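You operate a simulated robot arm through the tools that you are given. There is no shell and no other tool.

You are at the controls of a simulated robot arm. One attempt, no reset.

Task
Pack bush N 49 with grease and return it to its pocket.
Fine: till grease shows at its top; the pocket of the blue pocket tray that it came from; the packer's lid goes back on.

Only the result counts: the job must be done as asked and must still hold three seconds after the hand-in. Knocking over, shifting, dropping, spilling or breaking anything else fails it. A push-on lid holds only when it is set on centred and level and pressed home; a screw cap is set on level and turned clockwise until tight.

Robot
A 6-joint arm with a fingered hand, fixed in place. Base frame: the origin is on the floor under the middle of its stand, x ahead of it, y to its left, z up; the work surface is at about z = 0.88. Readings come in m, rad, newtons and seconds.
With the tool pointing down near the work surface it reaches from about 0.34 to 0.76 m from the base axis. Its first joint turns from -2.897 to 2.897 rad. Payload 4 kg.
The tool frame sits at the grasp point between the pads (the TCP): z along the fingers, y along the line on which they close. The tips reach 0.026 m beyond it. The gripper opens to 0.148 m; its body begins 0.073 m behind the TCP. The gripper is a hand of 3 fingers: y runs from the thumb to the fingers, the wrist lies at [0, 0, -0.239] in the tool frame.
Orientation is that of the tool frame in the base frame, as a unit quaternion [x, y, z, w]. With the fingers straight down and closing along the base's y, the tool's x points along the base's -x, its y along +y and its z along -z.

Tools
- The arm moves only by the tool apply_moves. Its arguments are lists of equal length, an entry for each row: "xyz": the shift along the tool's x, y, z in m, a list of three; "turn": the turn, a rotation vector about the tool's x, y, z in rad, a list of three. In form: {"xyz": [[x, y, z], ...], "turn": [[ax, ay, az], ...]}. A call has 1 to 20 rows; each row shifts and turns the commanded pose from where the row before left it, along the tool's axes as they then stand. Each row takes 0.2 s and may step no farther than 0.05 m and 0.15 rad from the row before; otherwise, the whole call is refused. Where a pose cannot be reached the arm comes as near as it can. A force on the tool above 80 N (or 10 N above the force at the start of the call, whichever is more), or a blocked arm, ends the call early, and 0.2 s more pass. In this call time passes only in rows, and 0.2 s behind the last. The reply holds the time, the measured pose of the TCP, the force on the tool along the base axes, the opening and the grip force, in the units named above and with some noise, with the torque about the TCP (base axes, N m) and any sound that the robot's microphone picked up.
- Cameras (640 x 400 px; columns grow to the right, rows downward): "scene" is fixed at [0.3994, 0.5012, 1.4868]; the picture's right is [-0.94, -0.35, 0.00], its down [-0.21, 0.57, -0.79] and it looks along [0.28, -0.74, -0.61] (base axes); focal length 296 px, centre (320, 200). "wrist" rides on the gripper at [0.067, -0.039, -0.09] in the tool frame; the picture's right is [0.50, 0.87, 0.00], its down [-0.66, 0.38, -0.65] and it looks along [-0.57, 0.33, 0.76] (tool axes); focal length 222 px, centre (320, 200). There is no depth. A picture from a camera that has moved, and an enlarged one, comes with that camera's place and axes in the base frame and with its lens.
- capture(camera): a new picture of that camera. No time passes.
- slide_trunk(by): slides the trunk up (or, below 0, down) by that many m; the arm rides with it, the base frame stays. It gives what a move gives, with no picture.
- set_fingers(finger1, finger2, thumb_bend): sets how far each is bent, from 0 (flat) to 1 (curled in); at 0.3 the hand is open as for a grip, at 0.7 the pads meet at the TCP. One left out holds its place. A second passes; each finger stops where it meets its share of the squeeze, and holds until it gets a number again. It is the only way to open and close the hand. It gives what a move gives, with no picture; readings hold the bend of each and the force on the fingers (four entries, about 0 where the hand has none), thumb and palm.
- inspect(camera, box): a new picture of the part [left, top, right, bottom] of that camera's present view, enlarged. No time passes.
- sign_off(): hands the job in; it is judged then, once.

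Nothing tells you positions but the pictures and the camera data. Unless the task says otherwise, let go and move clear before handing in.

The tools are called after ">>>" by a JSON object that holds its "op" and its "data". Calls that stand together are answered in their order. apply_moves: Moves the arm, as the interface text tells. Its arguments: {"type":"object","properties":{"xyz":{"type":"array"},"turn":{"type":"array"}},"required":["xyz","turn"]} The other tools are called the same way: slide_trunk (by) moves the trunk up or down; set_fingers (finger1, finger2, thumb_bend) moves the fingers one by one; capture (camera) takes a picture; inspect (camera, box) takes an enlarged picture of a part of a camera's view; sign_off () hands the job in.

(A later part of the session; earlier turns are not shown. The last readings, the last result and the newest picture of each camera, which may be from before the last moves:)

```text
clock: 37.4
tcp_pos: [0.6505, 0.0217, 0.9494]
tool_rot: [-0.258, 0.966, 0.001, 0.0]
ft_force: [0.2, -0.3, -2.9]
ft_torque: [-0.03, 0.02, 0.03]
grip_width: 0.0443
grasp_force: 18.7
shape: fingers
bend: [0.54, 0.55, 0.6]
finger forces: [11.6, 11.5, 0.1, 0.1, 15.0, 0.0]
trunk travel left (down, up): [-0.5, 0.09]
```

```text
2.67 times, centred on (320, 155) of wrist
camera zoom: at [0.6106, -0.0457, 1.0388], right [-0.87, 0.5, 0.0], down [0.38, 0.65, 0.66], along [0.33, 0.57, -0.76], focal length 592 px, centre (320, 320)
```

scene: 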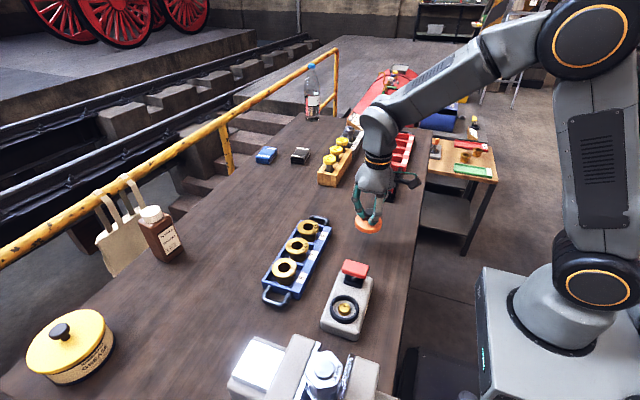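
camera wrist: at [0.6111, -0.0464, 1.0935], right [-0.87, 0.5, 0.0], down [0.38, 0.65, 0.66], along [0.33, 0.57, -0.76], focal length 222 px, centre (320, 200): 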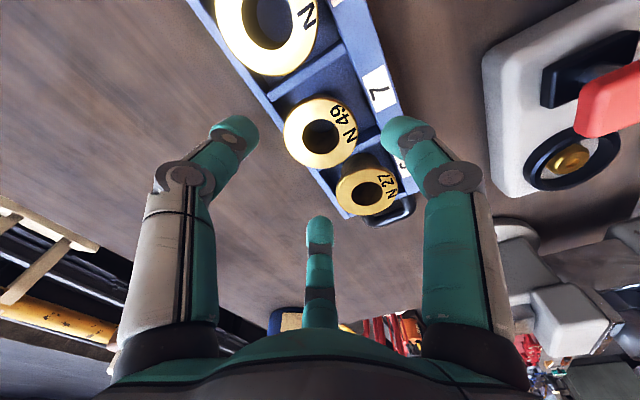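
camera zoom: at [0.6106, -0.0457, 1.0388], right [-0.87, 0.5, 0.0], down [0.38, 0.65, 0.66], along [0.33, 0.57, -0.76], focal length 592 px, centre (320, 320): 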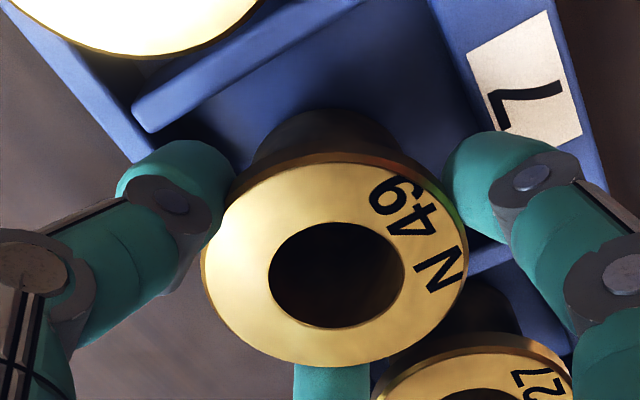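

N 49 is lifted: about 3 N of weight shows and it isn't slipping. I'll raise it clear and carry it, upright, to above the packer nipple.

>>> {"op": "apply_moves", "data": {"xyz": [[0, 0, -0.01], [0, 0, -0.02], [0, 0, -0.025], [0, 0, -0.025], [0, 0, -0.02]], "turn": [[0, 0, 0], [0, 0, 0], [0, 0, 0], [0, 0, 0], [0, 0, 0]]}}

>>> {"op": "apply_moves", "data": {"xyz": [[0.0149, 0.0322, 0], [0.0149, 0.0322, 0], [0.0149, 0.0322, 0], [0.0149, 0.0322, 0], [0.0149, 0.0322, 0], [0.0149, 0.0322, 0]], "turn": [[0, 0, 0], [0, 0, 0], [0, 0, 0], [0, 0, 0], [0, 0, 0], [0, 0, 0]]}}

>>> {"op": "capture", "data": {"camera": "wrist"}}

>>> {"op": "capture", "data": {"camera": "scene"}}

>>> {"op": "inspect", "data": {"camera": "scene", "box": [310, 230, 390, 330]}}

```text
clock: 38.6
tcp_pos: [0.6511, 0.0233, 1.0506]
tool_rot: [-0.258, 0.966, 0.0, 0.001]
ft_force: [0.9, 0.1, -3.7]
ft_torque: [-0.01, 0.0, 0.01]
grip_width: 0.0445
grasp_force: 18.6
shape: fingers
bend: [0.54, 0.55, 0.6]
finger forces: [11.6, 11.4, 0.1, 0.0, 15.1, 0.0]
trunk travel left (down, up): [-0.5, 0.09]
```

```text
clock: 40.0
tcp_pos: [0.4748, 0.1454, 1.0499]
tool_rot: [-0.258, 0.966, 0.001, 0.001]
ft_force: [0.2, -0.1, -3.7]
ft_torque: [0.0, 0.02, 0.0]
grip_width: 0.0444
grasp_force: 19.3
shape: fingers
bend: [0.54, 0.55, 0.6]
finger forces: [11.5, 11.6, 0.1, 0.1, 15.1, 0.0]
trunk travel left (down, up): [-0.5, 0.09]
```

```text
taken
camera wrist: at [0.4362, 0.0772, 1.139], right [-0.87, 0.5, 0.0], down [0.38, 0.65, 0.66], along [0.33, 0.57, -0.76], focal length 222 px, centre (320, 200)
```

wrist: 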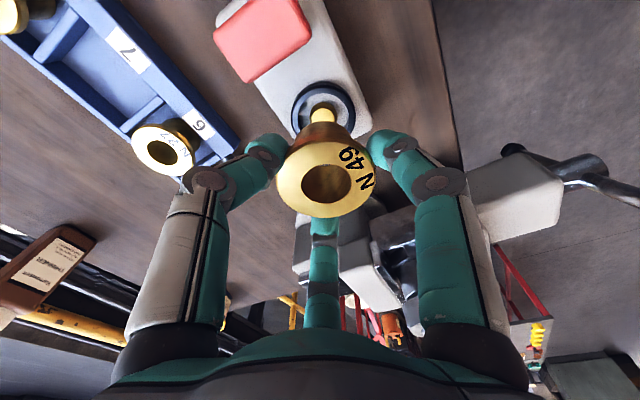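

```text
taken
```

scene: 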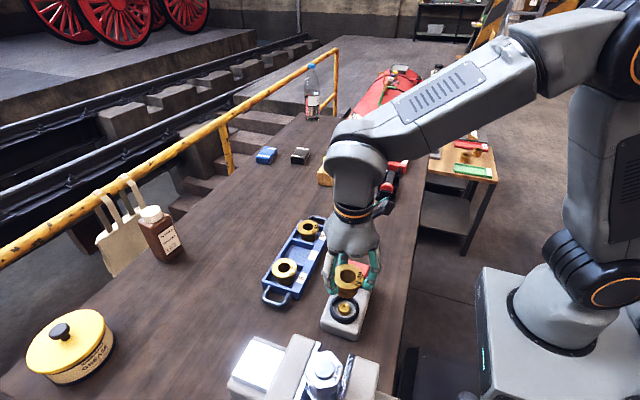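

```text
4.00 times, centred on (350, 280) of scene
camera zoom: at [0.3994, 0.5012, 1.4868], right [-0.94, -0.35, 0.0], down [-0.21, 0.57, -0.79], along [0.28, -0.74, -0.61], focal length 1184 px, centre (200, -120)
```

zoom: 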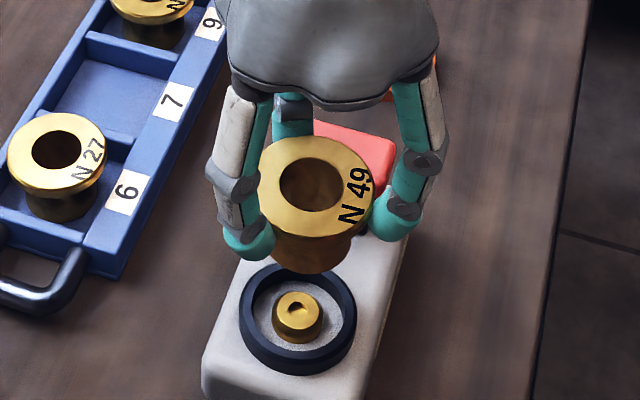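

>>> {"op": "inspect", "data": {"camera": "scene", "box": [325, 255, 365, 305]}}

>>> {"op": "inspect", "data": {"camera": "wrist", "box": [250, 70, 400, 230]}}

```text
8.00 times, centred on (345, 280) of scene
camera zoom: at [0.3994, 0.5012, 1.4868], right [-0.94, -0.35, 0.0], down [-0.21, 0.57, -0.79], along [0.28, -0.74, -0.61], focal length 2369 px, centre (120, -440)
```

zoom: 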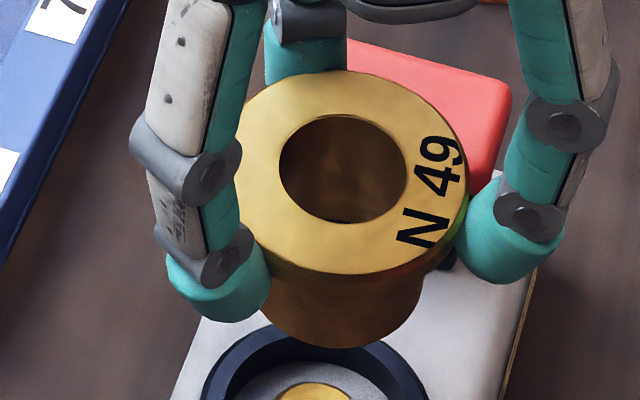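

```text
2.50 times, centred on (325, 150) of wrist
camera zoom: at [0.4362, 0.0772, 1.139], right [-0.87, 0.5, 0.0], down [0.38, 0.65, 0.66], along [0.33, 0.57, -0.76], focal length 555 px, centre (308, 325)
```

zoom: 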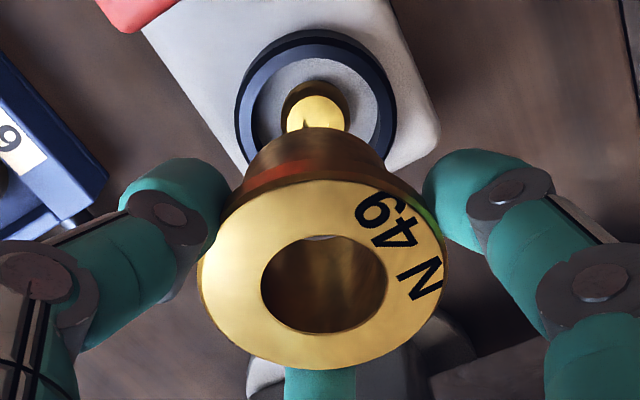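

The bush is centred over the nipple within about 1 to 2 mm. I'll lower to just above it and check again.

>>> {"op": "apply_moves", "data": {"xyz": [[-0.0009, -0.0005, 0.02], [0, 0, 0.02], [0, 0, 0.012]], "turn": [[0, 0, 0], [0, 0, 0], [0, 0, 0]]}}

>>> {"op": "inspect", "data": {"camera": "scene", "box": [320, 270, 370, 330]}}

>>> {"op": "inspect", "data": {"camera": "wrist", "box": [230, 80, 410, 230]}}

```text
clock: 40.8
tcp_pos: [0.4784, 0.1461, 0.9986]
tool_rot: [-0.258, 0.966, 0.0, 0.001]
ft_force: [0.4, -0.4, -3.4]
ft_torque: [-0.04, 0.02, 0.03]
grip_width: 0.044
grasp_force: 18.6
shape: fingers
bend: [0.54, 0.55, 0.6]
finger forces: [11.5, 11.6, 0.0, 0.0, 15.0, 0.0]
trunk travel left (down, up): [-0.5, 0.09]
```

```text
6.67 times, centred on (345, 300) of scene
camera zoom: at [0.3994, 0.5012, 1.4868], right [-0.94, -0.35, 0.0], down [-0.21, 0.57, -0.79], along [0.28, -0.74, -0.61], focal length 1974 px, centre (153, -467)
```

zoom: 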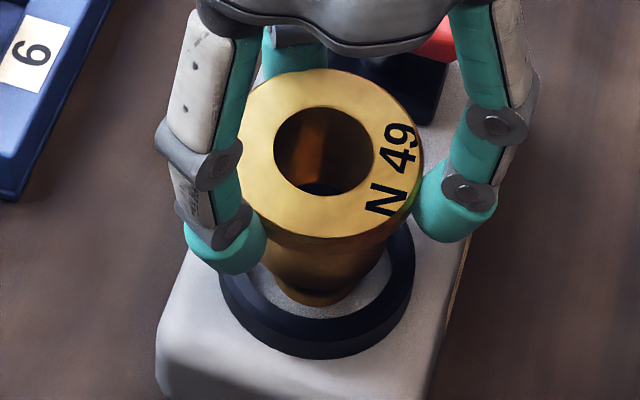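

```text
2.67 times, centred on (320, 155) of wrist
camera zoom: at [0.4379, 0.0775, 1.0872], right [-0.87, 0.5, 0.0], down [0.38, 0.65, 0.66], along [0.33, 0.57, -0.76], focal length 592 px, centre (320, 320)
```

zoom: 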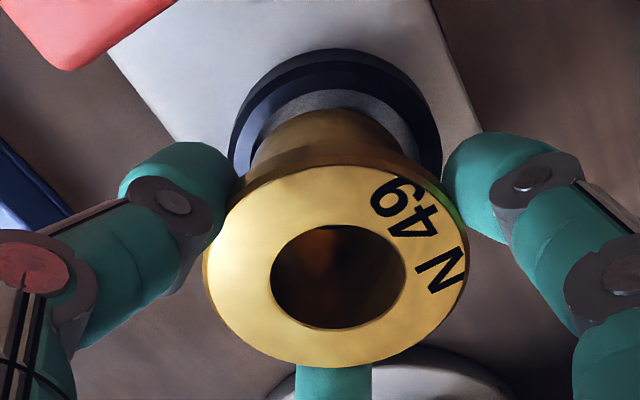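

>>> {"op": "inspect", "data": {"camera": "scene", "box": [328, 290, 362, 326]}}

>>> {"op": "inspect", "data": {"camera": "wrist", "box": [270, 90, 380, 170]}}

```text
11.11 times, centred on (345, 308) of scene
camera zoom: at [0.3994, 0.5012, 1.4868], right [-0.94, -0.35, 0.0], down [-0.21, 0.57, -0.79], along [0.28, -0.74, -0.61], focal length 3290 px, centre (42, -1000)
```

zoom: 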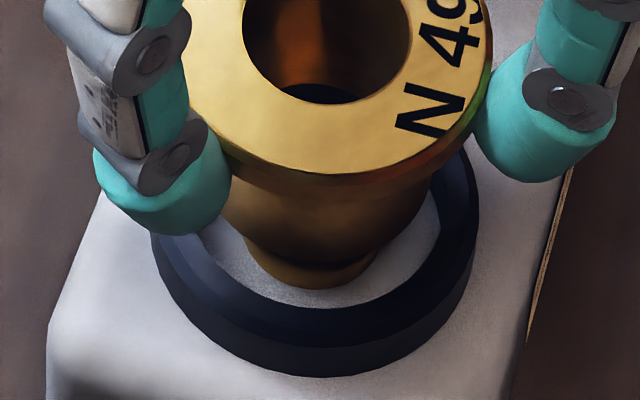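

```text
5.00 times, centred on (325, 130) of wrist
camera zoom: at [0.4379, 0.0775, 1.0872], right [-0.87, 0.5, 0.0], down [0.38, 0.65, 0.66], along [0.33, 0.57, -0.76], focal length 1111 px, centre (295, 550)
```

zoom: 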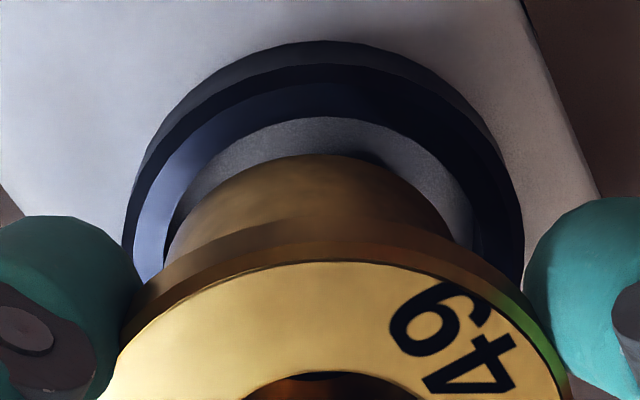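

The bush hangs tilted about 4° in the grip, with its bottom leaning toward -y. I'll counter-rotate slightly to bring it upright over the nipple, and check.

>>> {"op": "apply_moves", "data": {"xyz": [[0.0004, -0.0007, 0]], "turn": [[-0.062, -0.036, 0]]}}

>>> {"op": "inspect", "data": {"camera": "scene", "box": [328, 270, 362, 326]}}

>>> {"op": "inspect", "data": {"camera": "wrist", "box": [240, 80, 400, 230]}}

>>> {"op": "inspect", "data": {"camera": "scene", "box": [328, 290, 362, 326]}}

```text
clock: 41.2
tcp_pos: [0.4777, 0.1446, 0.9974]
tool_rot: [-0.258, 0.965, 0.035, 0.01]
ft_force: [0.8, -0.2, -3.7]
ft_torque: [-0.04, -0.02, 0.0]
grip_width: 0.0442
grasp_force: 18.9
shape: fingers
bend: [0.54, 0.55, 0.6]
finger forces: [11.4, 11.4, 0.1, 0.0, 15.1, 0.0]
trunk travel left (down, up): [-0.5, 0.09]
```

```text
7.14 times, centred on (345, 298) of scene
camera zoom: at [0.3994, 0.5012, 1.4868], right [-0.94, -0.35, 0.0], down [-0.21, 0.57, -0.79], along [0.28, -0.74, -0.61], focal length 2115 px, centre (141, -500)
```

zoom: 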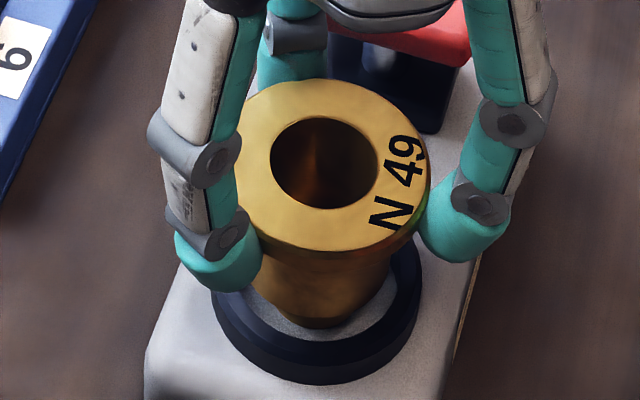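

```text
2.67 times, centred on (320, 155) of wrist
camera zoom: at [0.4379, 0.0704, 1.082], right [-0.87, 0.5, 0.04], down [0.38, 0.61, 0.7], along [0.33, 0.62, -0.71], focal length 592 px, centre (320, 320)
```

zoom: 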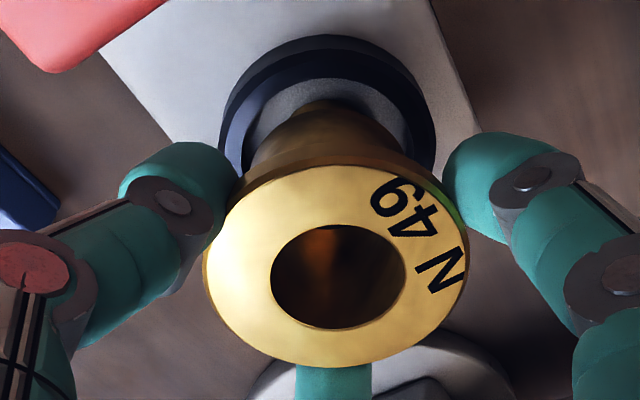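

```text
11.11 times, centred on (345, 308) of scene
camera zoom: at [0.3994, 0.5012, 1.4868], right [-0.94, -0.35, 0.0], down [-0.21, 0.57, -0.79], along [0.28, -0.74, -0.61], focal length 3290 px, centre (42, -1000)
```

zoom: 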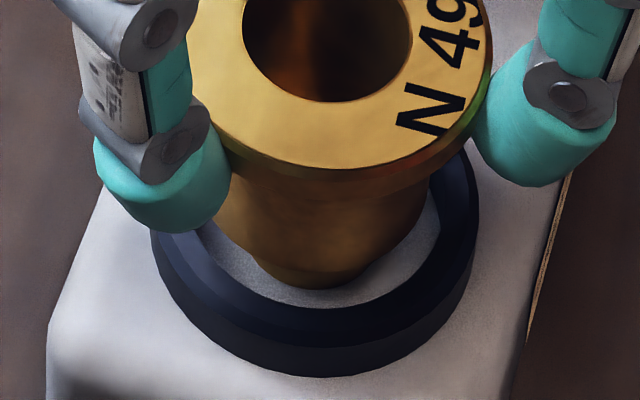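

It looks upright now and lined up with the ring. I'll lower it over the nipple in small vertical steps.

>>> {"op": "apply_moves", "data": {"xyz": [[0.00018, -0.00031, 0.005], [0.00018, -0.00031, 0.005]], "turn": [[0, 0, 0], [0, 0, 0]]}}

>>> {"op": "inspect", "data": {"camera": "scene", "box": [328, 290, 362, 326]}}

>>> {"op": "inspect", "data": {"camera": "wrist", "box": [240, 80, 400, 230]}}

```text
clock: 41.8
tcp_pos: [0.478, 0.1439, 0.9881]
tool_rot: [-0.258, 0.965, 0.035, 0.01]
ft_force: [0.2, -0.4, -3.6]
ft_torque: [0.0, 0.01, -0.04]
grip_width: 0.0443
grasp_force: 19.5
shape: fingers
bend: [0.54, 0.55, 0.6]
finger forces: [11.4, 11.4, 0.1, 0.0, 15.1, 0.1]
trunk travel left (down, up): [-0.5, 0.09]
```

```text
11.11 times, centred on (345, 308) of scene
camera zoom: at [0.3994, 0.5012, 1.4868], right [-0.94, -0.35, 0.0], down [-0.21, 0.57, -0.79], along [0.28, -0.74, -0.61], focal length 3290 px, centre (42, -1000)
```

zoom: 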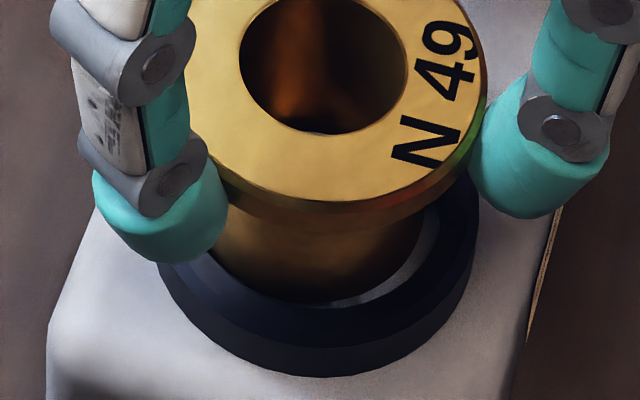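

```text
2.67 times, centred on (320, 155) of wrist
camera zoom: at [0.4379, 0.0703, 1.0719], right [-0.87, 0.5, 0.04], down [0.38, 0.61, 0.7], along [0.33, 0.62, -0.71], focal length 592 px, centre (320, 320)
```

zoom: 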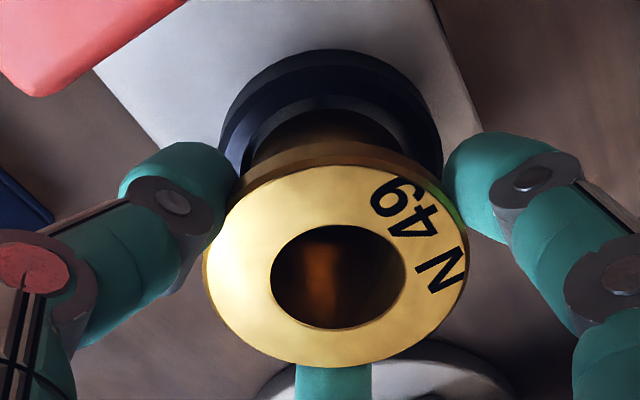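

>>> {"op": "apply_moves", "data": {"xyz": [[0.00011, -0.00019, 0.003]], "turn": [[0, 0, 0]]}}

>>> {"op": "apply_moves", "data": {"xyz": [[0.00011, -0.00019, 0.003]], "turn": [[0, 0, 0]]}}

>>> {"op": "inspect", "data": {"camera": "scene", "box": [328, 290, 362, 326]}}

>>> {"op": "inspect", "data": {"camera": "wrist", "box": [240, 80, 400, 230]}}

```text
clock: 42.2
tcp_pos: [0.4774, 0.1443, 0.9838]
tool_rot: [-0.258, 0.966, 0.035, 0.01]
ft_force: [-0.9, 0.1, -3.8]
ft_torque: [-0.03, 0.0, 0.03]
grip_width: 0.0442
grasp_force: 19.0
shape: fingers
bend: [0.54, 0.55, 0.6]
finger forces: [11.3, 11.3, 0.0, 0.0, 15.1, 0.1]
trunk travel left (down, up): [-0.5, 0.09]
```

```text
clock: 42.6
tcp_pos: [0.4772, 0.1449, 0.9816]
tool_rot: [-0.258, 0.965, 0.035, 0.01]
ft_force: [-0.2, -0.7, -3.9]
ft_torque: [-0.01, -0.01, -0.02]
grip_width: 0.0439
grasp_force: 18.2
shape: fingers
bend: [0.54, 0.55, 0.6]
finger forces: [11.5, 11.4, 0.1, 0.1, 15.1, 0.1]
trunk travel left (down, up): [-0.5, 0.09]
```

```text
11.11 times, centred on (345, 308) of scene
camera zoom: at [0.3994, 0.5012, 1.4868], right [-0.94, -0.35, 0.0], down [-0.21, 0.57, -0.79], along [0.28, -0.74, -0.61], focal length 3290 px, centre (42, -1000)
```

zoom: 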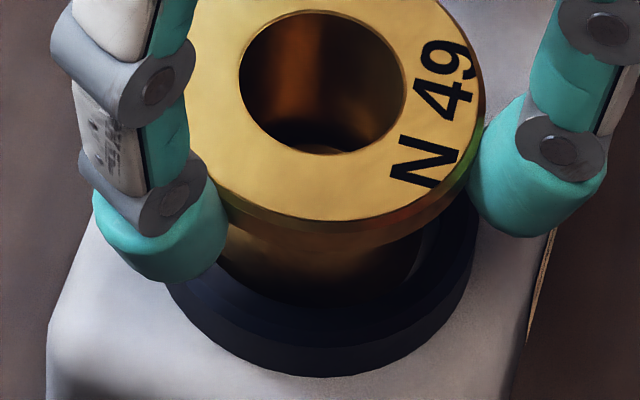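

```text
2.67 times, centred on (320, 155) of wrist
camera zoom: at [0.4378, 0.0703, 1.066], right [-0.87, 0.5, 0.04], down [0.38, 0.61, 0.7], along [0.33, 0.62, -0.71], focal length 592 px, centre (320, 320)
```

zoom: 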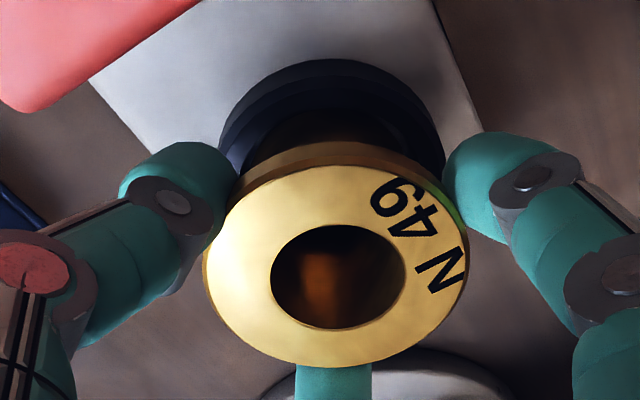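

>>> {"op": "apply_moves", "data": {"xyz": [[0.00011, -0.00019, 0.003]], "turn": [[0, 0, 0]]}}

>>> {"op": "apply_moves", "data": {"xyz": [[7e-05, -0.00012, 0.002]], "turn": [[0, 0, 0]]}}

>>> {"op": "apply_moves", "data": {"xyz": [[7e-05, -0.00012, 0.002]], "turn": [[0, 0, 0]]}}

>>> {"op": "inspect", "data": {"camera": "scene", "box": [328, 290, 362, 326]}}

>>> {"op": "inspect", "data": {"camera": "wrist", "box": [240, 80, 400, 230]}}

```text
clock: 43.0
tcp_pos: [0.4771, 0.1444, 0.9784]
tool_rot: [-0.258, 0.965, 0.035, 0.011]
ft_force: [1.2, 0.4, -5.0]
ft_torque: [0.0, -0.01, 0.01]
grip_width: 0.0442
grasp_force: 18.9
shape: fingers
bend: [0.54, 0.55, 0.6]
finger forces: [11.4, 11.5, 0.1, 0.0, 15.1, 0.1]
trunk travel left (down, up): [-0.5, 0.09]
```

```text
clock: 43.4
tcp_pos: [0.4774, 0.1443, 0.9763]
tool_rot: [-0.258, 0.965, 0.035, 0.011]
ft_force: [2.9, 0.2, 1.5]
ft_torque: [-0.01, -0.04, 0.03]
grip_width: 0.0437
grasp_force: 18.1
shape: fingers
bend: [0.54, 0.55, 0.61]
finger forces: [9.7, 12.2, 0.0, 0.1, 14.1, 0.1]
trunk travel left (down, up): [-0.5, 0.09]
```

```text
clock: 43.8
tcp_pos: [0.4767, 0.1442, 0.9744]
tool_rot: [-0.258, 0.965, 0.036, 0.012]
ft_force: [3.0, 0.4, 9.8]
ft_torque: [-0.02, -0.04, 0.0]
grip_width: 0.0425
grasp_force: 16.7
shape: fingers
bend: [0.54, 0.55, 0.62]
finger forces: [8.8, 11.5, 0.1, 0.0, 13.9, 0.0]
trunk travel left (down, up): [-0.5, 0.09]
```

```text
11.11 times, centred on (345, 308) of scene
camera zoom: at [0.3994, 0.5012, 1.4868], right [-0.94, -0.35, 0.0], down [-0.21, 0.57, -0.79], along [0.28, -0.74, -0.61], focal length 3290 px, centre (42, -1000)
```

zoom: 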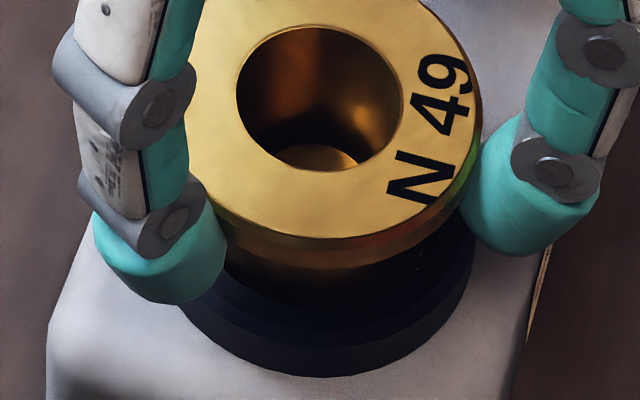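

```text
2.67 times, centred on (320, 155) of wrist
camera zoom: at [0.4374, 0.0702, 1.0595], right [-0.87, 0.5, 0.03], down [0.38, 0.6, 0.7], along [0.33, 0.62, -0.71], focal length 592 px, centre (320, 320)
```

zoom: 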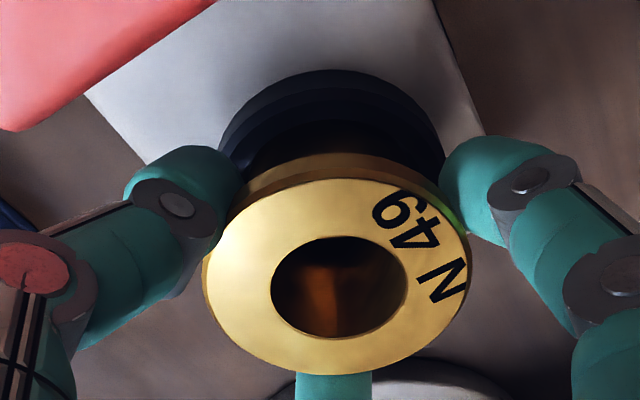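

Contact is felt, and the nipple shows inside the bush bore. I'll relieve the small side load, then open gently and let the bush sit.

>>> {"op": "apply_moves", "data": {"xyz": [[-0.0008, -0.0004, -0.0005]], "turn": [[0, 0, 0]]}}

>>> {"op": "set_fingers", "data": {"finger1": 0.6, "finger2": 0.6, "thumb_bend": 0.6}}

>>> {"op": "set_fingers", "data": {"finger1": 0.54, "finger2": 0.54, "thumb_bend": 0.54}}

>>> {"op": "inspect", "data": {"camera": "scene", "box": [328, 285, 362, 321]}}

>>> {"op": "inspect", "data": {"camera": "wrist", "box": [240, 80, 400, 230]}}

```text
clock: 44.2
tcp_pos: [0.4772, 0.1438, 0.9747]
tool_rot: [-0.258, 0.965, 0.035, 0.01]
ft_force: [0.5, -0.4, 6.8]
ft_torque: [-0.02, -0.01, -0.01]
grip_width: 0.0424
grasp_force: 17.1
shape: fingers
bend: [0.54, 0.55, 0.62]
finger forces: [10.4, 11.0, 0.0, 0.0, 14.0, 0.0]
trunk travel left (down, up): [-0.5, 0.09]
```

```text
clock: 45.2
tcp_pos: [0.4782, 0.1438, 0.9749]
tool_rot: [-0.258, 0.965, 0.035, 0.01]
ft_force: [-2.3, 1.0, 1.1]
ft_torque: [0.05, 0.1, 0.01]
grip_width: 0.0434
grasp_force: 6.1
shape: fingers
bend: [0.54, 0.55, 0.58]
finger forces: [4.8, 4.3, 0.0, 0.0, 3.9, 0.0]
trunk travel left (down, up): [-0.5, 0.09]
```

```text
clock: 46.2
tcp_pos: [0.4779, 0.1447, 0.9746]
tool_rot: [-0.258, 0.965, 0.036, 0.01]
ft_force: [0.2, 0.3, 0.4]
ft_torque: [0.0, 0.0, 0.01]
grip_width: 0.0504
grasp_force: 0.6
shape: fingers
bend: [0.53, 0.54, 0.54]
finger forces: [0.7, 0.4, 0.0, 0.0, 0.0, 0.0]
trunk travel left (down, up): [-0.5, 0.09]
```

```text
11.11 times, centred on (345, 303) of scene
camera zoom: at [0.3994, 0.5012, 1.4868], right [-0.94, -0.35, 0.0], down [-0.21, 0.57, -0.79], along [0.28, -0.74, -0.61], focal length 3290 px, centre (42, -944)
```

zoom: 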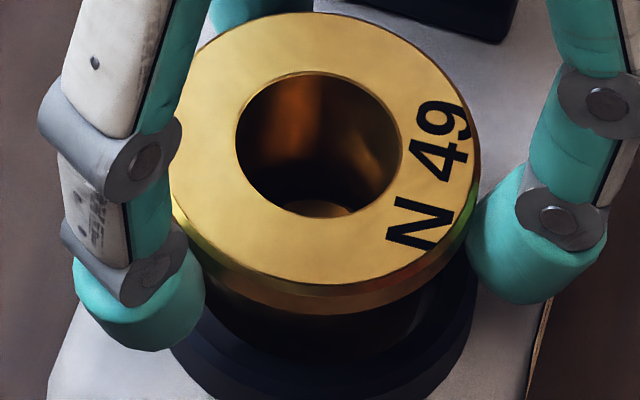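

```text
2.67 times, centred on (320, 155) of wrist
camera zoom: at [0.4381, 0.0705, 1.0596], right [-0.87, 0.5, 0.04], down [0.38, 0.61, 0.7], along [0.33, 0.62, -0.71], focal length 592 px, centre (320, 320)
```

zoom: 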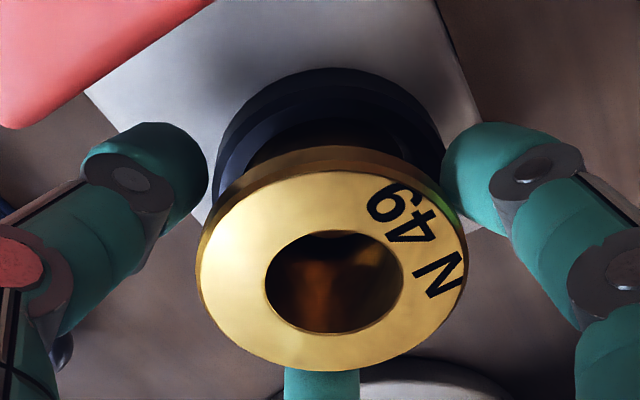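

>>> {"op": "set_fingers", "data": {"finger1": 0.48, "finger2": 0.48, "thumb_bend": 0.48}}

>>> {"op": "inspect", "data": {"camera": "scene", "box": [325, 280, 365, 330]}}

>>> {"op": "inspect", "data": {"camera": "wrist", "box": [240, 80, 400, 230]}}

```text
clock: 47.2
tcp_pos: [0.4782, 0.1449, 0.9746]
tool_rot: [-0.259, 0.965, 0.035, 0.011]
ft_force: [-0.5, 0.6, -0.1]
ft_torque: [-0.01, -0.01, 0.0]
grip_width: 0.0685
grasp_force: 0.1
shape: fingers
bend: [0.48, 0.48, 0.48]
finger forces: [0.0, 0.0, 0.1, 0.1, 0.0, 0.0]
trunk travel left (down, up): [-0.5, 0.09]
```

```text
8.00 times, centred on (345, 305) of scene
camera zoom: at [0.3994, 0.5012, 1.4868], right [-0.94, -0.35, 0.0], down [-0.21, 0.57, -0.79], along [0.28, -0.74, -0.61], focal length 2369 px, centre (120, -640)
```

zoom: 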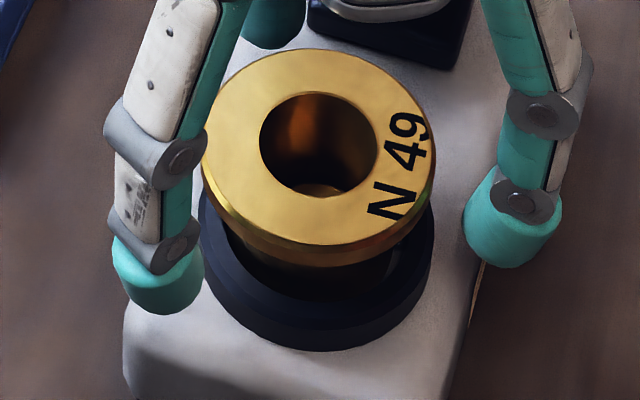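

```text
2.67 times, centred on (320, 155) of wrist
camera zoom: at [0.4381, 0.0704, 1.0595], right [-0.87, 0.5, 0.04], down [0.38, 0.61, 0.7], along [0.33, 0.62, -0.71], focal length 592 px, centre (320, 320)
```

zoom: 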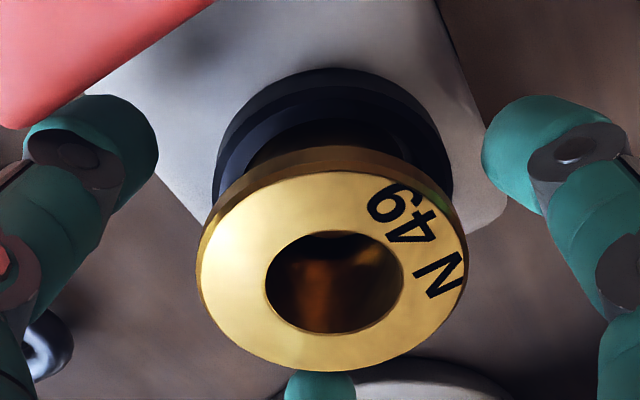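

>>> {"op": "apply_moves", "data": {"xyz": [[-0.0004, 0.0006, -0.01], [-0.0007, 0.0012, -0.02], [-0.0014, 0.0025, -0.04], [0, 0, 0]], "turn": [[0, 0, 0], [0, 0, 0], [0, 0, 0], [0.062, 0.036, 0]]}}

>>> {"op": "inspect", "data": {"camera": "scene", "box": [310, 260, 380, 340]}}

>>> {"op": "inspect", "data": {"camera": "wrist", "box": [240, 40, 400, 190]}}

```text
clock: 48.2
tcp_pos: [0.4779, 0.1446, 1.0457]
tool_rot: [-0.258, 0.966, 0.0, 0.001]
ft_force: [-0.2, 1.0, 0.5]
ft_torque: [0.02, 0.0, 0.01]
grip_width: 0.0684
grasp_force: 0.1
shape: fingers
bend: [0.48, 0.48, 0.48]
finger forces: [0.0, 0.1, 0.0, 0.1, 0.0, 0.1]
trunk travel left (down, up): [-0.5, 0.09]
```

```text
5.00 times, centred on (345, 300) of scene
camera zoom: at [0.3994, 0.5012, 1.4868], right [-0.94, -0.35, 0.0], down [-0.21, 0.57, -0.79], along [0.28, -0.74, -0.61], focal length 1480 px, centre (195, -300)
```

zoom: 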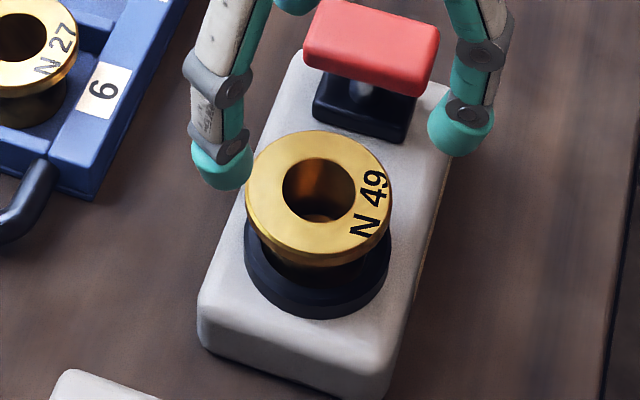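

```text
2.67 times, centred on (320, 115) of wrist
camera zoom: at [0.438, 0.0762, 1.1352], right [-0.87, 0.5, 0.0], down [0.38, 0.65, 0.65], along [0.33, 0.57, -0.76], focal length 592 px, centre (320, 427)
```

zoom: 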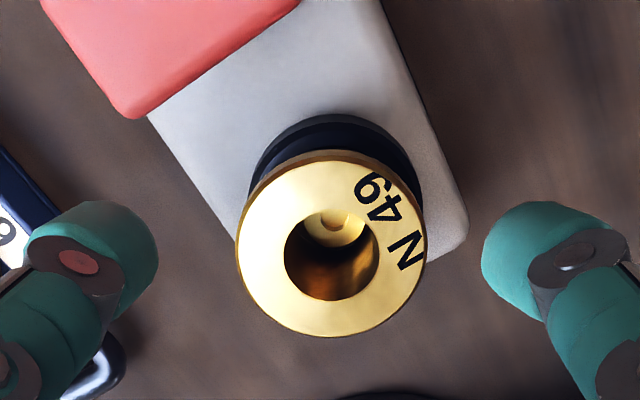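

>>> {"op": "inspect", "data": {"camera": "scene", "box": [328, 280, 362, 326]}}

>>> {"op": "inspect", "data": {"camera": "wrist", "box": [280, 70, 370, 170]}}

>>> {"op": "inspect", "data": {"camera": "scene", "box": [265, 250, 305, 290]}}

```text
8.70 times, centred on (345, 303) of scene
camera zoom: at [0.3994, 0.5012, 1.4868], right [-0.94, -0.35, 0.0], down [-0.21, 0.57, -0.79], along [0.28, -0.74, -0.61], focal length 2575 px, centre (103, -696)
```

zoom: 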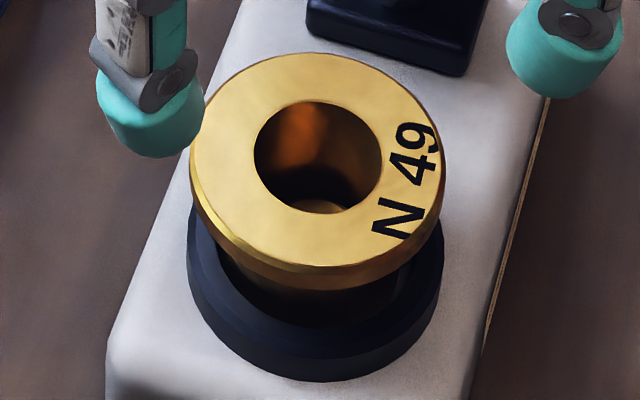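

```text
4.00 times, centred on (325, 120) of wrist
camera zoom: at [0.438, 0.0762, 1.1352], right [-0.87, 0.5, 0.0], down [0.38, 0.65, 0.65], along [0.33, 0.57, -0.76], focal length 888 px, centre (300, 520)
```

zoom: 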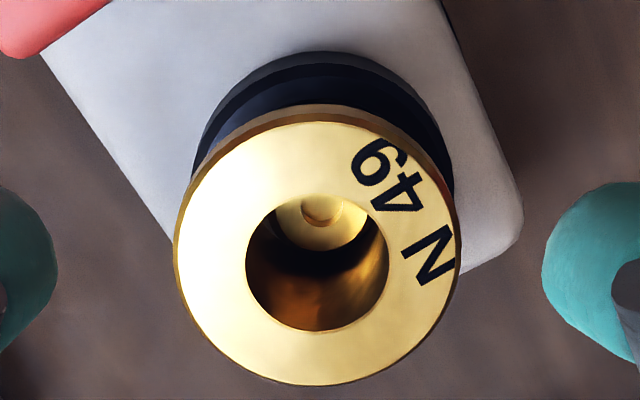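

```text
10.00 times, centred on (285, 270) of scene
camera zoom: at [0.3994, 0.5012, 1.4868], right [-0.94, -0.35, 0.0], down [-0.21, 0.57, -0.79], along [0.28, -0.74, -0.61], focal length 2961 px, centre (670, -500)
```

zoom: 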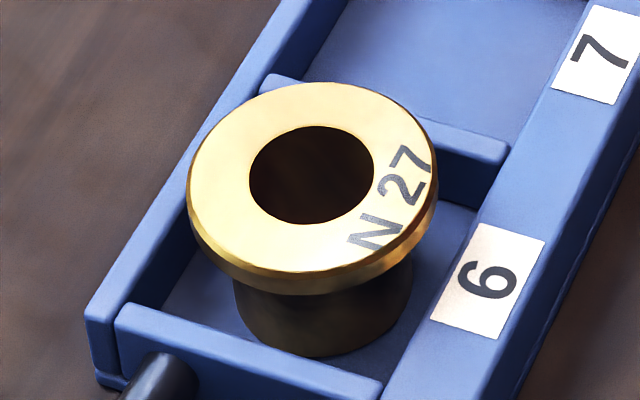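

N 49 sits level over the nipple; I compared it with N 27's shape in the same view. Next I'll move above the red pad and close the fingers into a press tip.

>>> {"op": "apply_moves", "data": {"xyz": [[0.019, -0.0319, -0.005], [0.019, -0.0319, -0.005]], "turn": [[0, 0, 0], [0, 0, 0]]}}

>>> {"op": "set_fingers", "data": {"finger1": 0.7, "finger2": 0.7, "thumb_bend": 0.7}}

>>> {"op": "capture", "data": {"camera": "wrist"}}

>>> {"op": "inspect", "data": {"camera": "scene", "box": [300, 220, 400, 330]}}

```text
clock: 48.8
tcp_pos: [0.4773, 0.069, 1.055]
tool_rot: [-0.259, 0.966, 0.0, 0.001]
ft_force: [0.3, 0.2, 0.1]
ft_torque: [0.0, 0.01, 0.02]
grip_width: 0.0686
grasp_force: 0.1
shape: fingers
bend: [0.48, 0.48, 0.48]
finger forces: [0.1, 0.1, 0.0, 0.0, 0.0, 0.1]
trunk travel left (down, up): [-0.5, 0.09]
```

```text
clock: 49.8
tcp_pos: [0.4769, 0.0694, 1.0544]
tool_rot: [-0.258, 0.966, 0.0, 0.001]
ft_force: [0.4, -0.5, -0.7]
ft_torque: [-0.01, -0.01, 0.01]
grip_width: 0.0002
grasp_force: 0.0
shape: fingers
bend: [0.69, 0.69, 0.7]
finger forces: [0.1, 0.0, 0.0, 0.1, 0.0, 0.0]
trunk travel left (down, up): [-0.5, 0.09]
```

```text
taken
camera wrist: at [0.4366, 0.0017, 1.1441], right [-0.87, 0.5, 0.0], down [0.38, 0.65, 0.66], along [0.33, 0.57, -0.76], focal length 222 px, centre (320, 200)
```

wrist: 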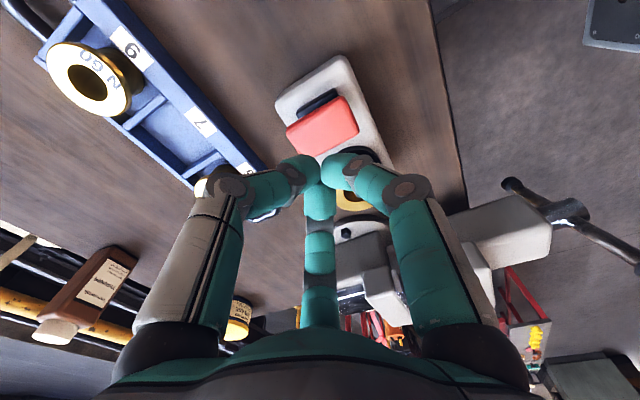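

```text
3.64 times, centred on (350, 275) of scene
camera zoom: at [0.3994, 0.5012, 1.4868], right [-0.94, -0.35, 0.0], down [-0.21, 0.57, -0.79], along [0.28, -0.74, -0.61], focal length 1077 px, centre (211, -73)
```

zoom: 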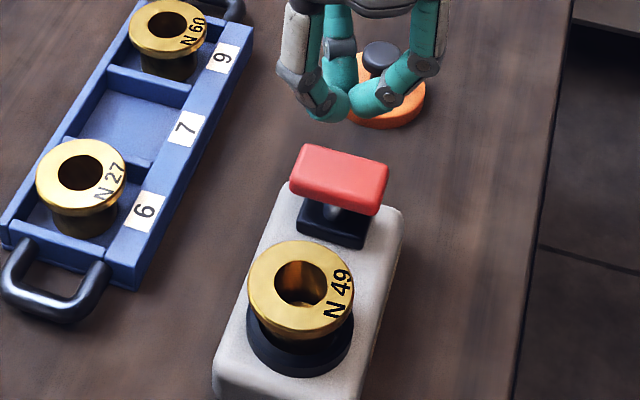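

>>> {"op": "apply_moves", "data": {"xyz": [[0.0026, 0.0015, 0.02], [0, 0, 0.02], [0, 0, 0.01]], "turn": [[0, 0, 0], [0, 0, 0], [0, 0, 0]]}}

>>> {"op": "inspect", "data": {"camera": "scene", "box": [300, 220, 400, 330]}}

>>> {"op": "inspect", "data": {"camera": "wrist", "box": [230, 60, 410, 210]}}

```text
clock: 50.6
tcp_pos: [0.4737, 0.0711, 1.0052]
tool_rot: [-0.258, 0.966, 0.0, 0.001]
ft_force: [-1.1, -0.3, -1.1]
ft_torque: [-0.03, 0.01, 0.01]
grip_width: 0.0
grasp_force: 0.1
shape: fingers
bend: [0.69, 0.69, 0.7]
finger forces: [0.0, 0.0, 0.0, 0.0, 0.1, 0.1]
trunk travel left (down, up): [-0.5, 0.09]
```

```text
3.64 times, centred on (350, 275) of scene
camera zoom: at [0.3994, 0.5012, 1.4868], right [-0.94, -0.35, 0.0], down [-0.21, 0.57, -0.79], along [0.28, -0.74, -0.61], focal length 1077 px, centre (211, -73)
```

zoom: 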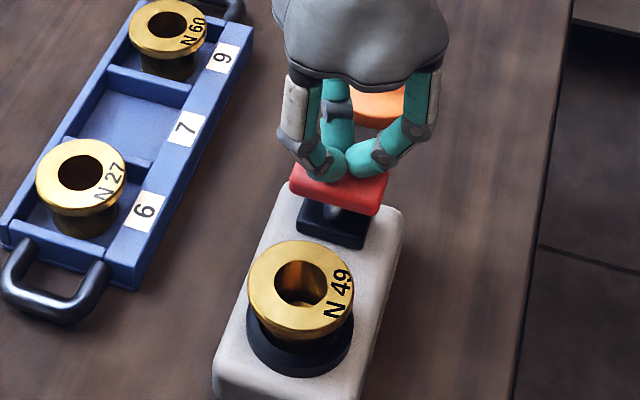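

```text
2.67 times, centred on (320, 135) of wrist
camera zoom: at [0.4344, 0.0021, 1.094], right [-0.87, 0.5, 0.0], down [0.38, 0.65, 0.66], along [0.33, 0.57, -0.76], focal length 592 px, centre (320, 373)
```

zoom: 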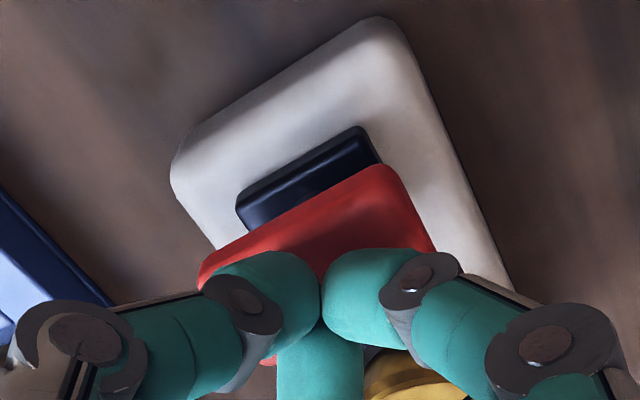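

>>> {"op": "apply_moves", "data": {"xyz": [[0, 0, 0.004], [0, 0, 0.003]], "turn": [[0, 0, 0], [0, 0, 0]]}}

>>> {"op": "apply_moves", "data": {"xyz": [[0, 0, 0.003], [0, 0, 0.003]], "turn": [[0, 0, 0], [0, 0, 0]]}}

>>> {"op": "inspect", "data": {"camera": "scene", "box": [315, 240, 385, 320]}}

```text
clock: 51.2
tcp_pos: [0.4741, 0.0696, 0.9971]
tool_rot: [-0.258, 0.966, 0.0, 0.001]
ft_force: [-0.9, 0.3, 1.9]
ft_torque: [0.01, 0.0, 0.01]
grip_width: 0.0
grasp_force: 1.9
shape: fingers
bend: [0.7, 0.7, 0.7]
finger forces: [1.8, 1.6, 0.0, 0.1, 0.0, 0.0]
trunk travel left (down, up): [-0.5, 0.09]
```

```text
clock: 51.8
tcp_pos: [0.474, 0.0709, 0.9925]
tool_rot: [-0.257, 0.966, 0.0, 0.001]
ft_force: [0.2, -0.2, 5.2]
ft_torque: [0.0, -0.03, 0.04]
grip_width: 0.0001
grasp_force: 3.8
shape: fingers
bend: [0.7, 0.7, 0.7]
finger forces: [2.2, 2.7, 0.0, 0.0, 2.6, 0.0]
trunk travel left (down, up): [-0.5, 0.09]
```

```text
5.00 times, centred on (350, 280) of scene
camera zoom: at [0.3994, 0.5012, 1.4868], right [-0.94, -0.35, 0.0], down [-0.21, 0.57, -0.79], along [0.28, -0.74, -0.61], focal length 1480 px, centre (170, -200)
```

zoom: 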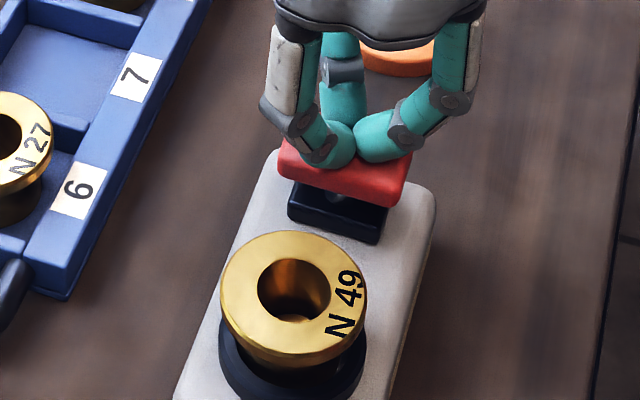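

Contact is made and the pad is yielding at about 5 N. I'll press on in small steps while watching the bore.

>>> {"op": "apply_moves", "data": {"xyz": [[0, 0, 0.002], [0, 0, 0.002]], "turn": [[0, 0, 0], [0, 0, 0]]}}

>>> {"op": "apply_moves", "data": {"xyz": [[0, 0, 0.002], [0, 0, 0.002]], "turn": [[0, 0, 0], [0, 0, 0]]}}

>>> {"op": "inspect", "data": {"camera": "scene", "box": [315, 240, 385, 320]}}

```text
clock: 52.4
tcp_pos: [0.475, 0.0698, 0.9879]
tool_rot: [-0.258, 0.966, 0.0, 0.0]
ft_force: [0.7, 1.1, 7.5]
ft_torque: [0.05, -0.07, 0.0]
grip_width: 0.0
grasp_force: 4.7
shape: fingers
bend: [0.7, 0.7, 0.7]
finger forces: [3.2, 4.1, 0.0, 0.0, 2.5, 0.0]
trunk travel left (down, up): [-0.5, 0.09]
```

```text
clock: 53.0
tcp_pos: [0.4727, 0.0695, 0.9847]
tool_rot: [-0.258, 0.966, 0.0, 0.001]
ft_force: [1.4, 0.6, 9.3]
ft_torque: [-0.01, -0.06, -0.02]
grip_width: 0.0002
grasp_force: 6.1
shape: fingers
bend: [0.7, 0.7, 0.7]
finger forces: [3.4, 4.6, 0.1, 0.1, 4.2, 0.0]
trunk travel left (down, up): [-0.5, 0.09]
heard: click
```

```text
5.00 times, centred on (350, 280) of scene
camera zoom: at [0.3994, 0.5012, 1.4868], right [-0.94, -0.35, 0.0], down [-0.21, 0.57, -0.79], along [0.28, -0.74, -0.61], focal length 1480 px, centre (170, -200)
```

zoom: 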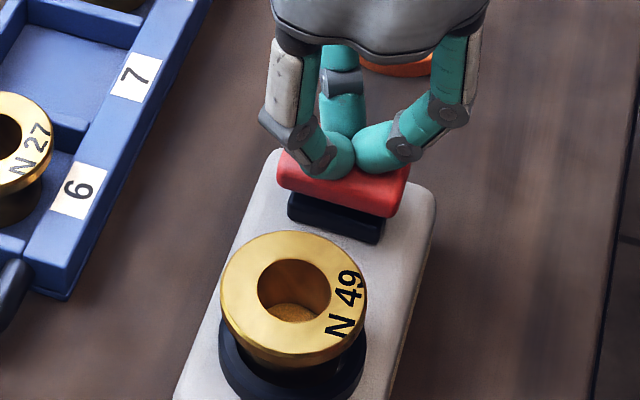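

A click was heard at the end of the stroke, and something is rising in the bore. I'll look closer.

>>> {"op": "inspect", "data": {"camera": "scene", "box": [328, 280, 362, 316]}}

```text
11.11 times, centred on (345, 298) of scene
camera zoom: at [0.3994, 0.5012, 1.4868], right [-0.94, -0.35, 0.0], down [-0.21, 0.57, -0.79], along [0.28, -0.74, -0.61], focal length 3290 px, centre (42, -889)
```

zoom: 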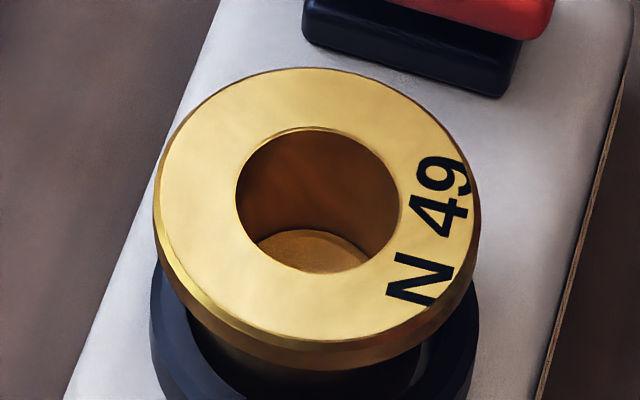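

Grease has risen partway up the bore. I'll release the pad fully for the next stroke.

>>> {"op": "apply_moves", "data": {"xyz": [[0, 0, -0.006], [0, 0, -0.006], [0, 0, -0.006]], "turn": [[0, 0, 0], [0, 0, 0], [0, 0, 0]]}}

>>> {"op": "inspect", "data": {"camera": "scene", "box": [315, 240, 385, 320]}}

>>> {"op": "inspect", "data": {"camera": "scene", "box": [328, 280, 362, 316]}}

```text
clock: 53.8
tcp_pos: [0.473, 0.0693, 1.0008]
tool_rot: [-0.258, 0.966, 0.001, 0.0]
ft_force: [-0.2, 0.4, 0.0]
ft_torque: [-0.02, 0.01, -0.01]
grip_width: 0.0
grasp_force: 0.2
shape: fingers
bend: [0.7, 0.7, 0.7]
finger forces: [0.0, 0.0, 0.1, 0.0, 0.0, 0.1]
trunk travel left (down, up): [-0.5, 0.09]
```

```text
5.00 times, centred on (350, 280) of scene
camera zoom: at [0.3994, 0.5012, 1.4868], right [-0.94, -0.35, 0.0], down [-0.21, 0.57, -0.79], along [0.28, -0.74, -0.61], focal length 1480 px, centre (170, -200)
```

zoom: 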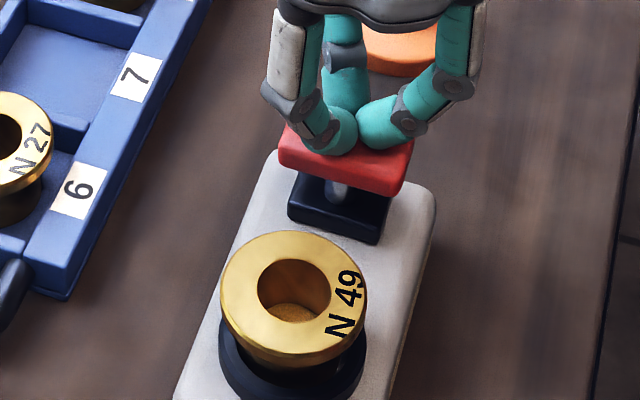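

```text
11.11 times, centred on (345, 298) of scene
camera zoom: at [0.3994, 0.5012, 1.4868], right [-0.94, -0.35, 0.0], down [-0.21, 0.57, -0.79], along [0.28, -0.74, -0.61], focal length 3290 px, centre (42, -889)
```

zoom: 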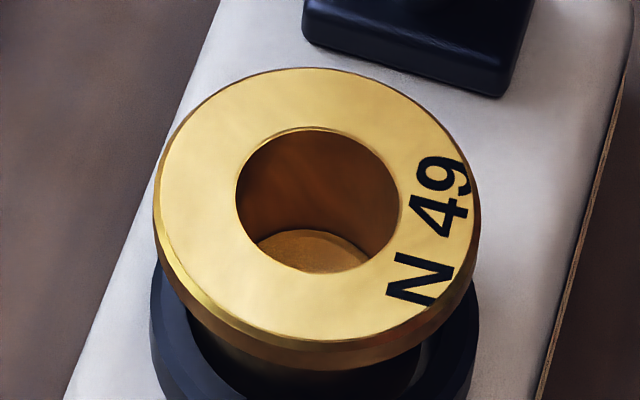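

The pad has sprung back. Second stroke.

>>> {"op": "apply_moves", "data": {"xyz": [[0, 0, 0.004], [0, 0, 0.004], [0, 0, 0.004], [0, 0, 0.003], [0, 0, 0.003]], "turn": [[0, 0, 0], [0, 0, 0], [0, 0, 0], [0, 0, 0], [0, 0, 0]]}}

>>> {"op": "inspect", "data": {"camera": "scene", "box": [328, 280, 362, 316]}}

```text
clock: 55.0
tcp_pos: [0.4748, 0.0715, 0.984]
tool_rot: [-0.258, 0.966, 0.001, 0.001]
ft_force: [0.4, 0.8, 8.9]
ft_torque: [0.03, 0.0, 0.0]
grip_width: 0.0002
grasp_force: 5.9
shape: fingers
bend: [0.7, 0.7, 0.7]
finger forces: [4.2, 4.0, 0.1, 0.1, 3.7, 0.1]
trunk travel left (down, up): [-0.5, 0.09]
heard: click
```

```text
11.11 times, centred on (345, 298) of scene
camera zoom: at [0.3994, 0.5012, 1.4868], right [-0.94, -0.35, 0.0], down [-0.21, 0.57, -0.79], along [0.28, -0.74, -0.61], focal length 3290 px, centre (42, -889)
```

zoom: 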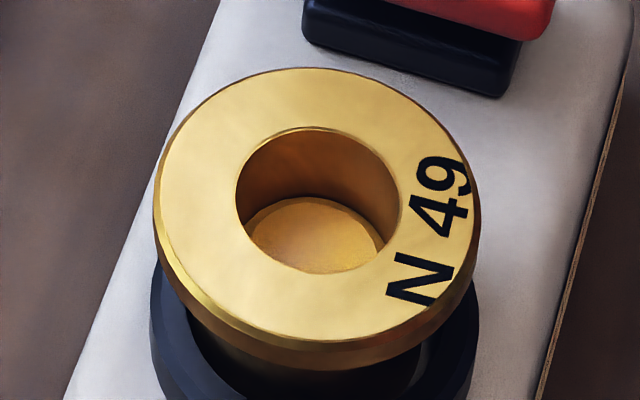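

Another rise. I'll release for the third stroke.

>>> {"op": "apply_moves", "data": {"xyz": [[0, 0, -0.006], [0, 0, -0.006], [0, 0, -0.006], [0, 0, 0.004], [0, 0, 0.004], [0, 0, 0.004], [0, 0, 0.003], [0, 0, 0.003]], "turn": [[0, 0, 0], [0, 0, 0], [0, 0, 0], [0, 0, 0], [0, 0, 0], [0, 0, 0], [0, 0, 0], [0, 0, 0]]}}

>>> {"op": "inspect", "data": {"camera": "scene", "box": [328, 280, 362, 316]}}

```text
clock: 56.8
tcp_pos: [0.4736, 0.0707, 0.9845]
tool_rot: [-0.258, 0.966, 0.0, 0.0]
ft_force: [0.2, -1.0, 8.7]
ft_torque: [-0.07, 0.02, 0.0]
grip_width: 0.0001
grasp_force: 6.4
shape: fingers
bend: [0.7, 0.7, 0.7]
finger forces: [3.9, 3.2, 0.0, 0.0, 4.7, 0.0]
trunk travel left (down, up): [-0.5, 0.09]
heard: click
```

```text
11.11 times, centred on (345, 298) of scene
camera zoom: at [0.3994, 0.5012, 1.4868], right [-0.94, -0.35, 0.0], down [-0.21, 0.57, -0.79], along [0.28, -0.74, -0.61], focal length 3290 px, centre (42, -889)
```

zoom: 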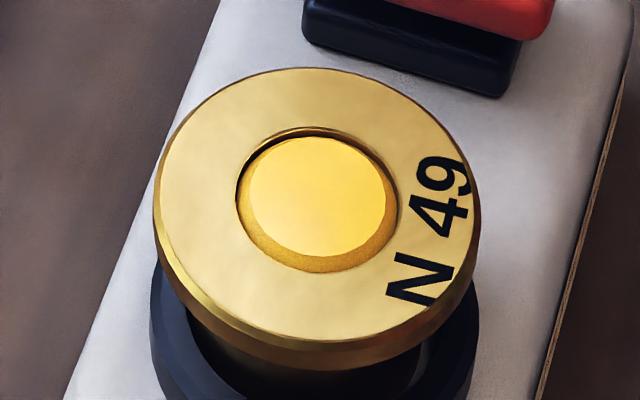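

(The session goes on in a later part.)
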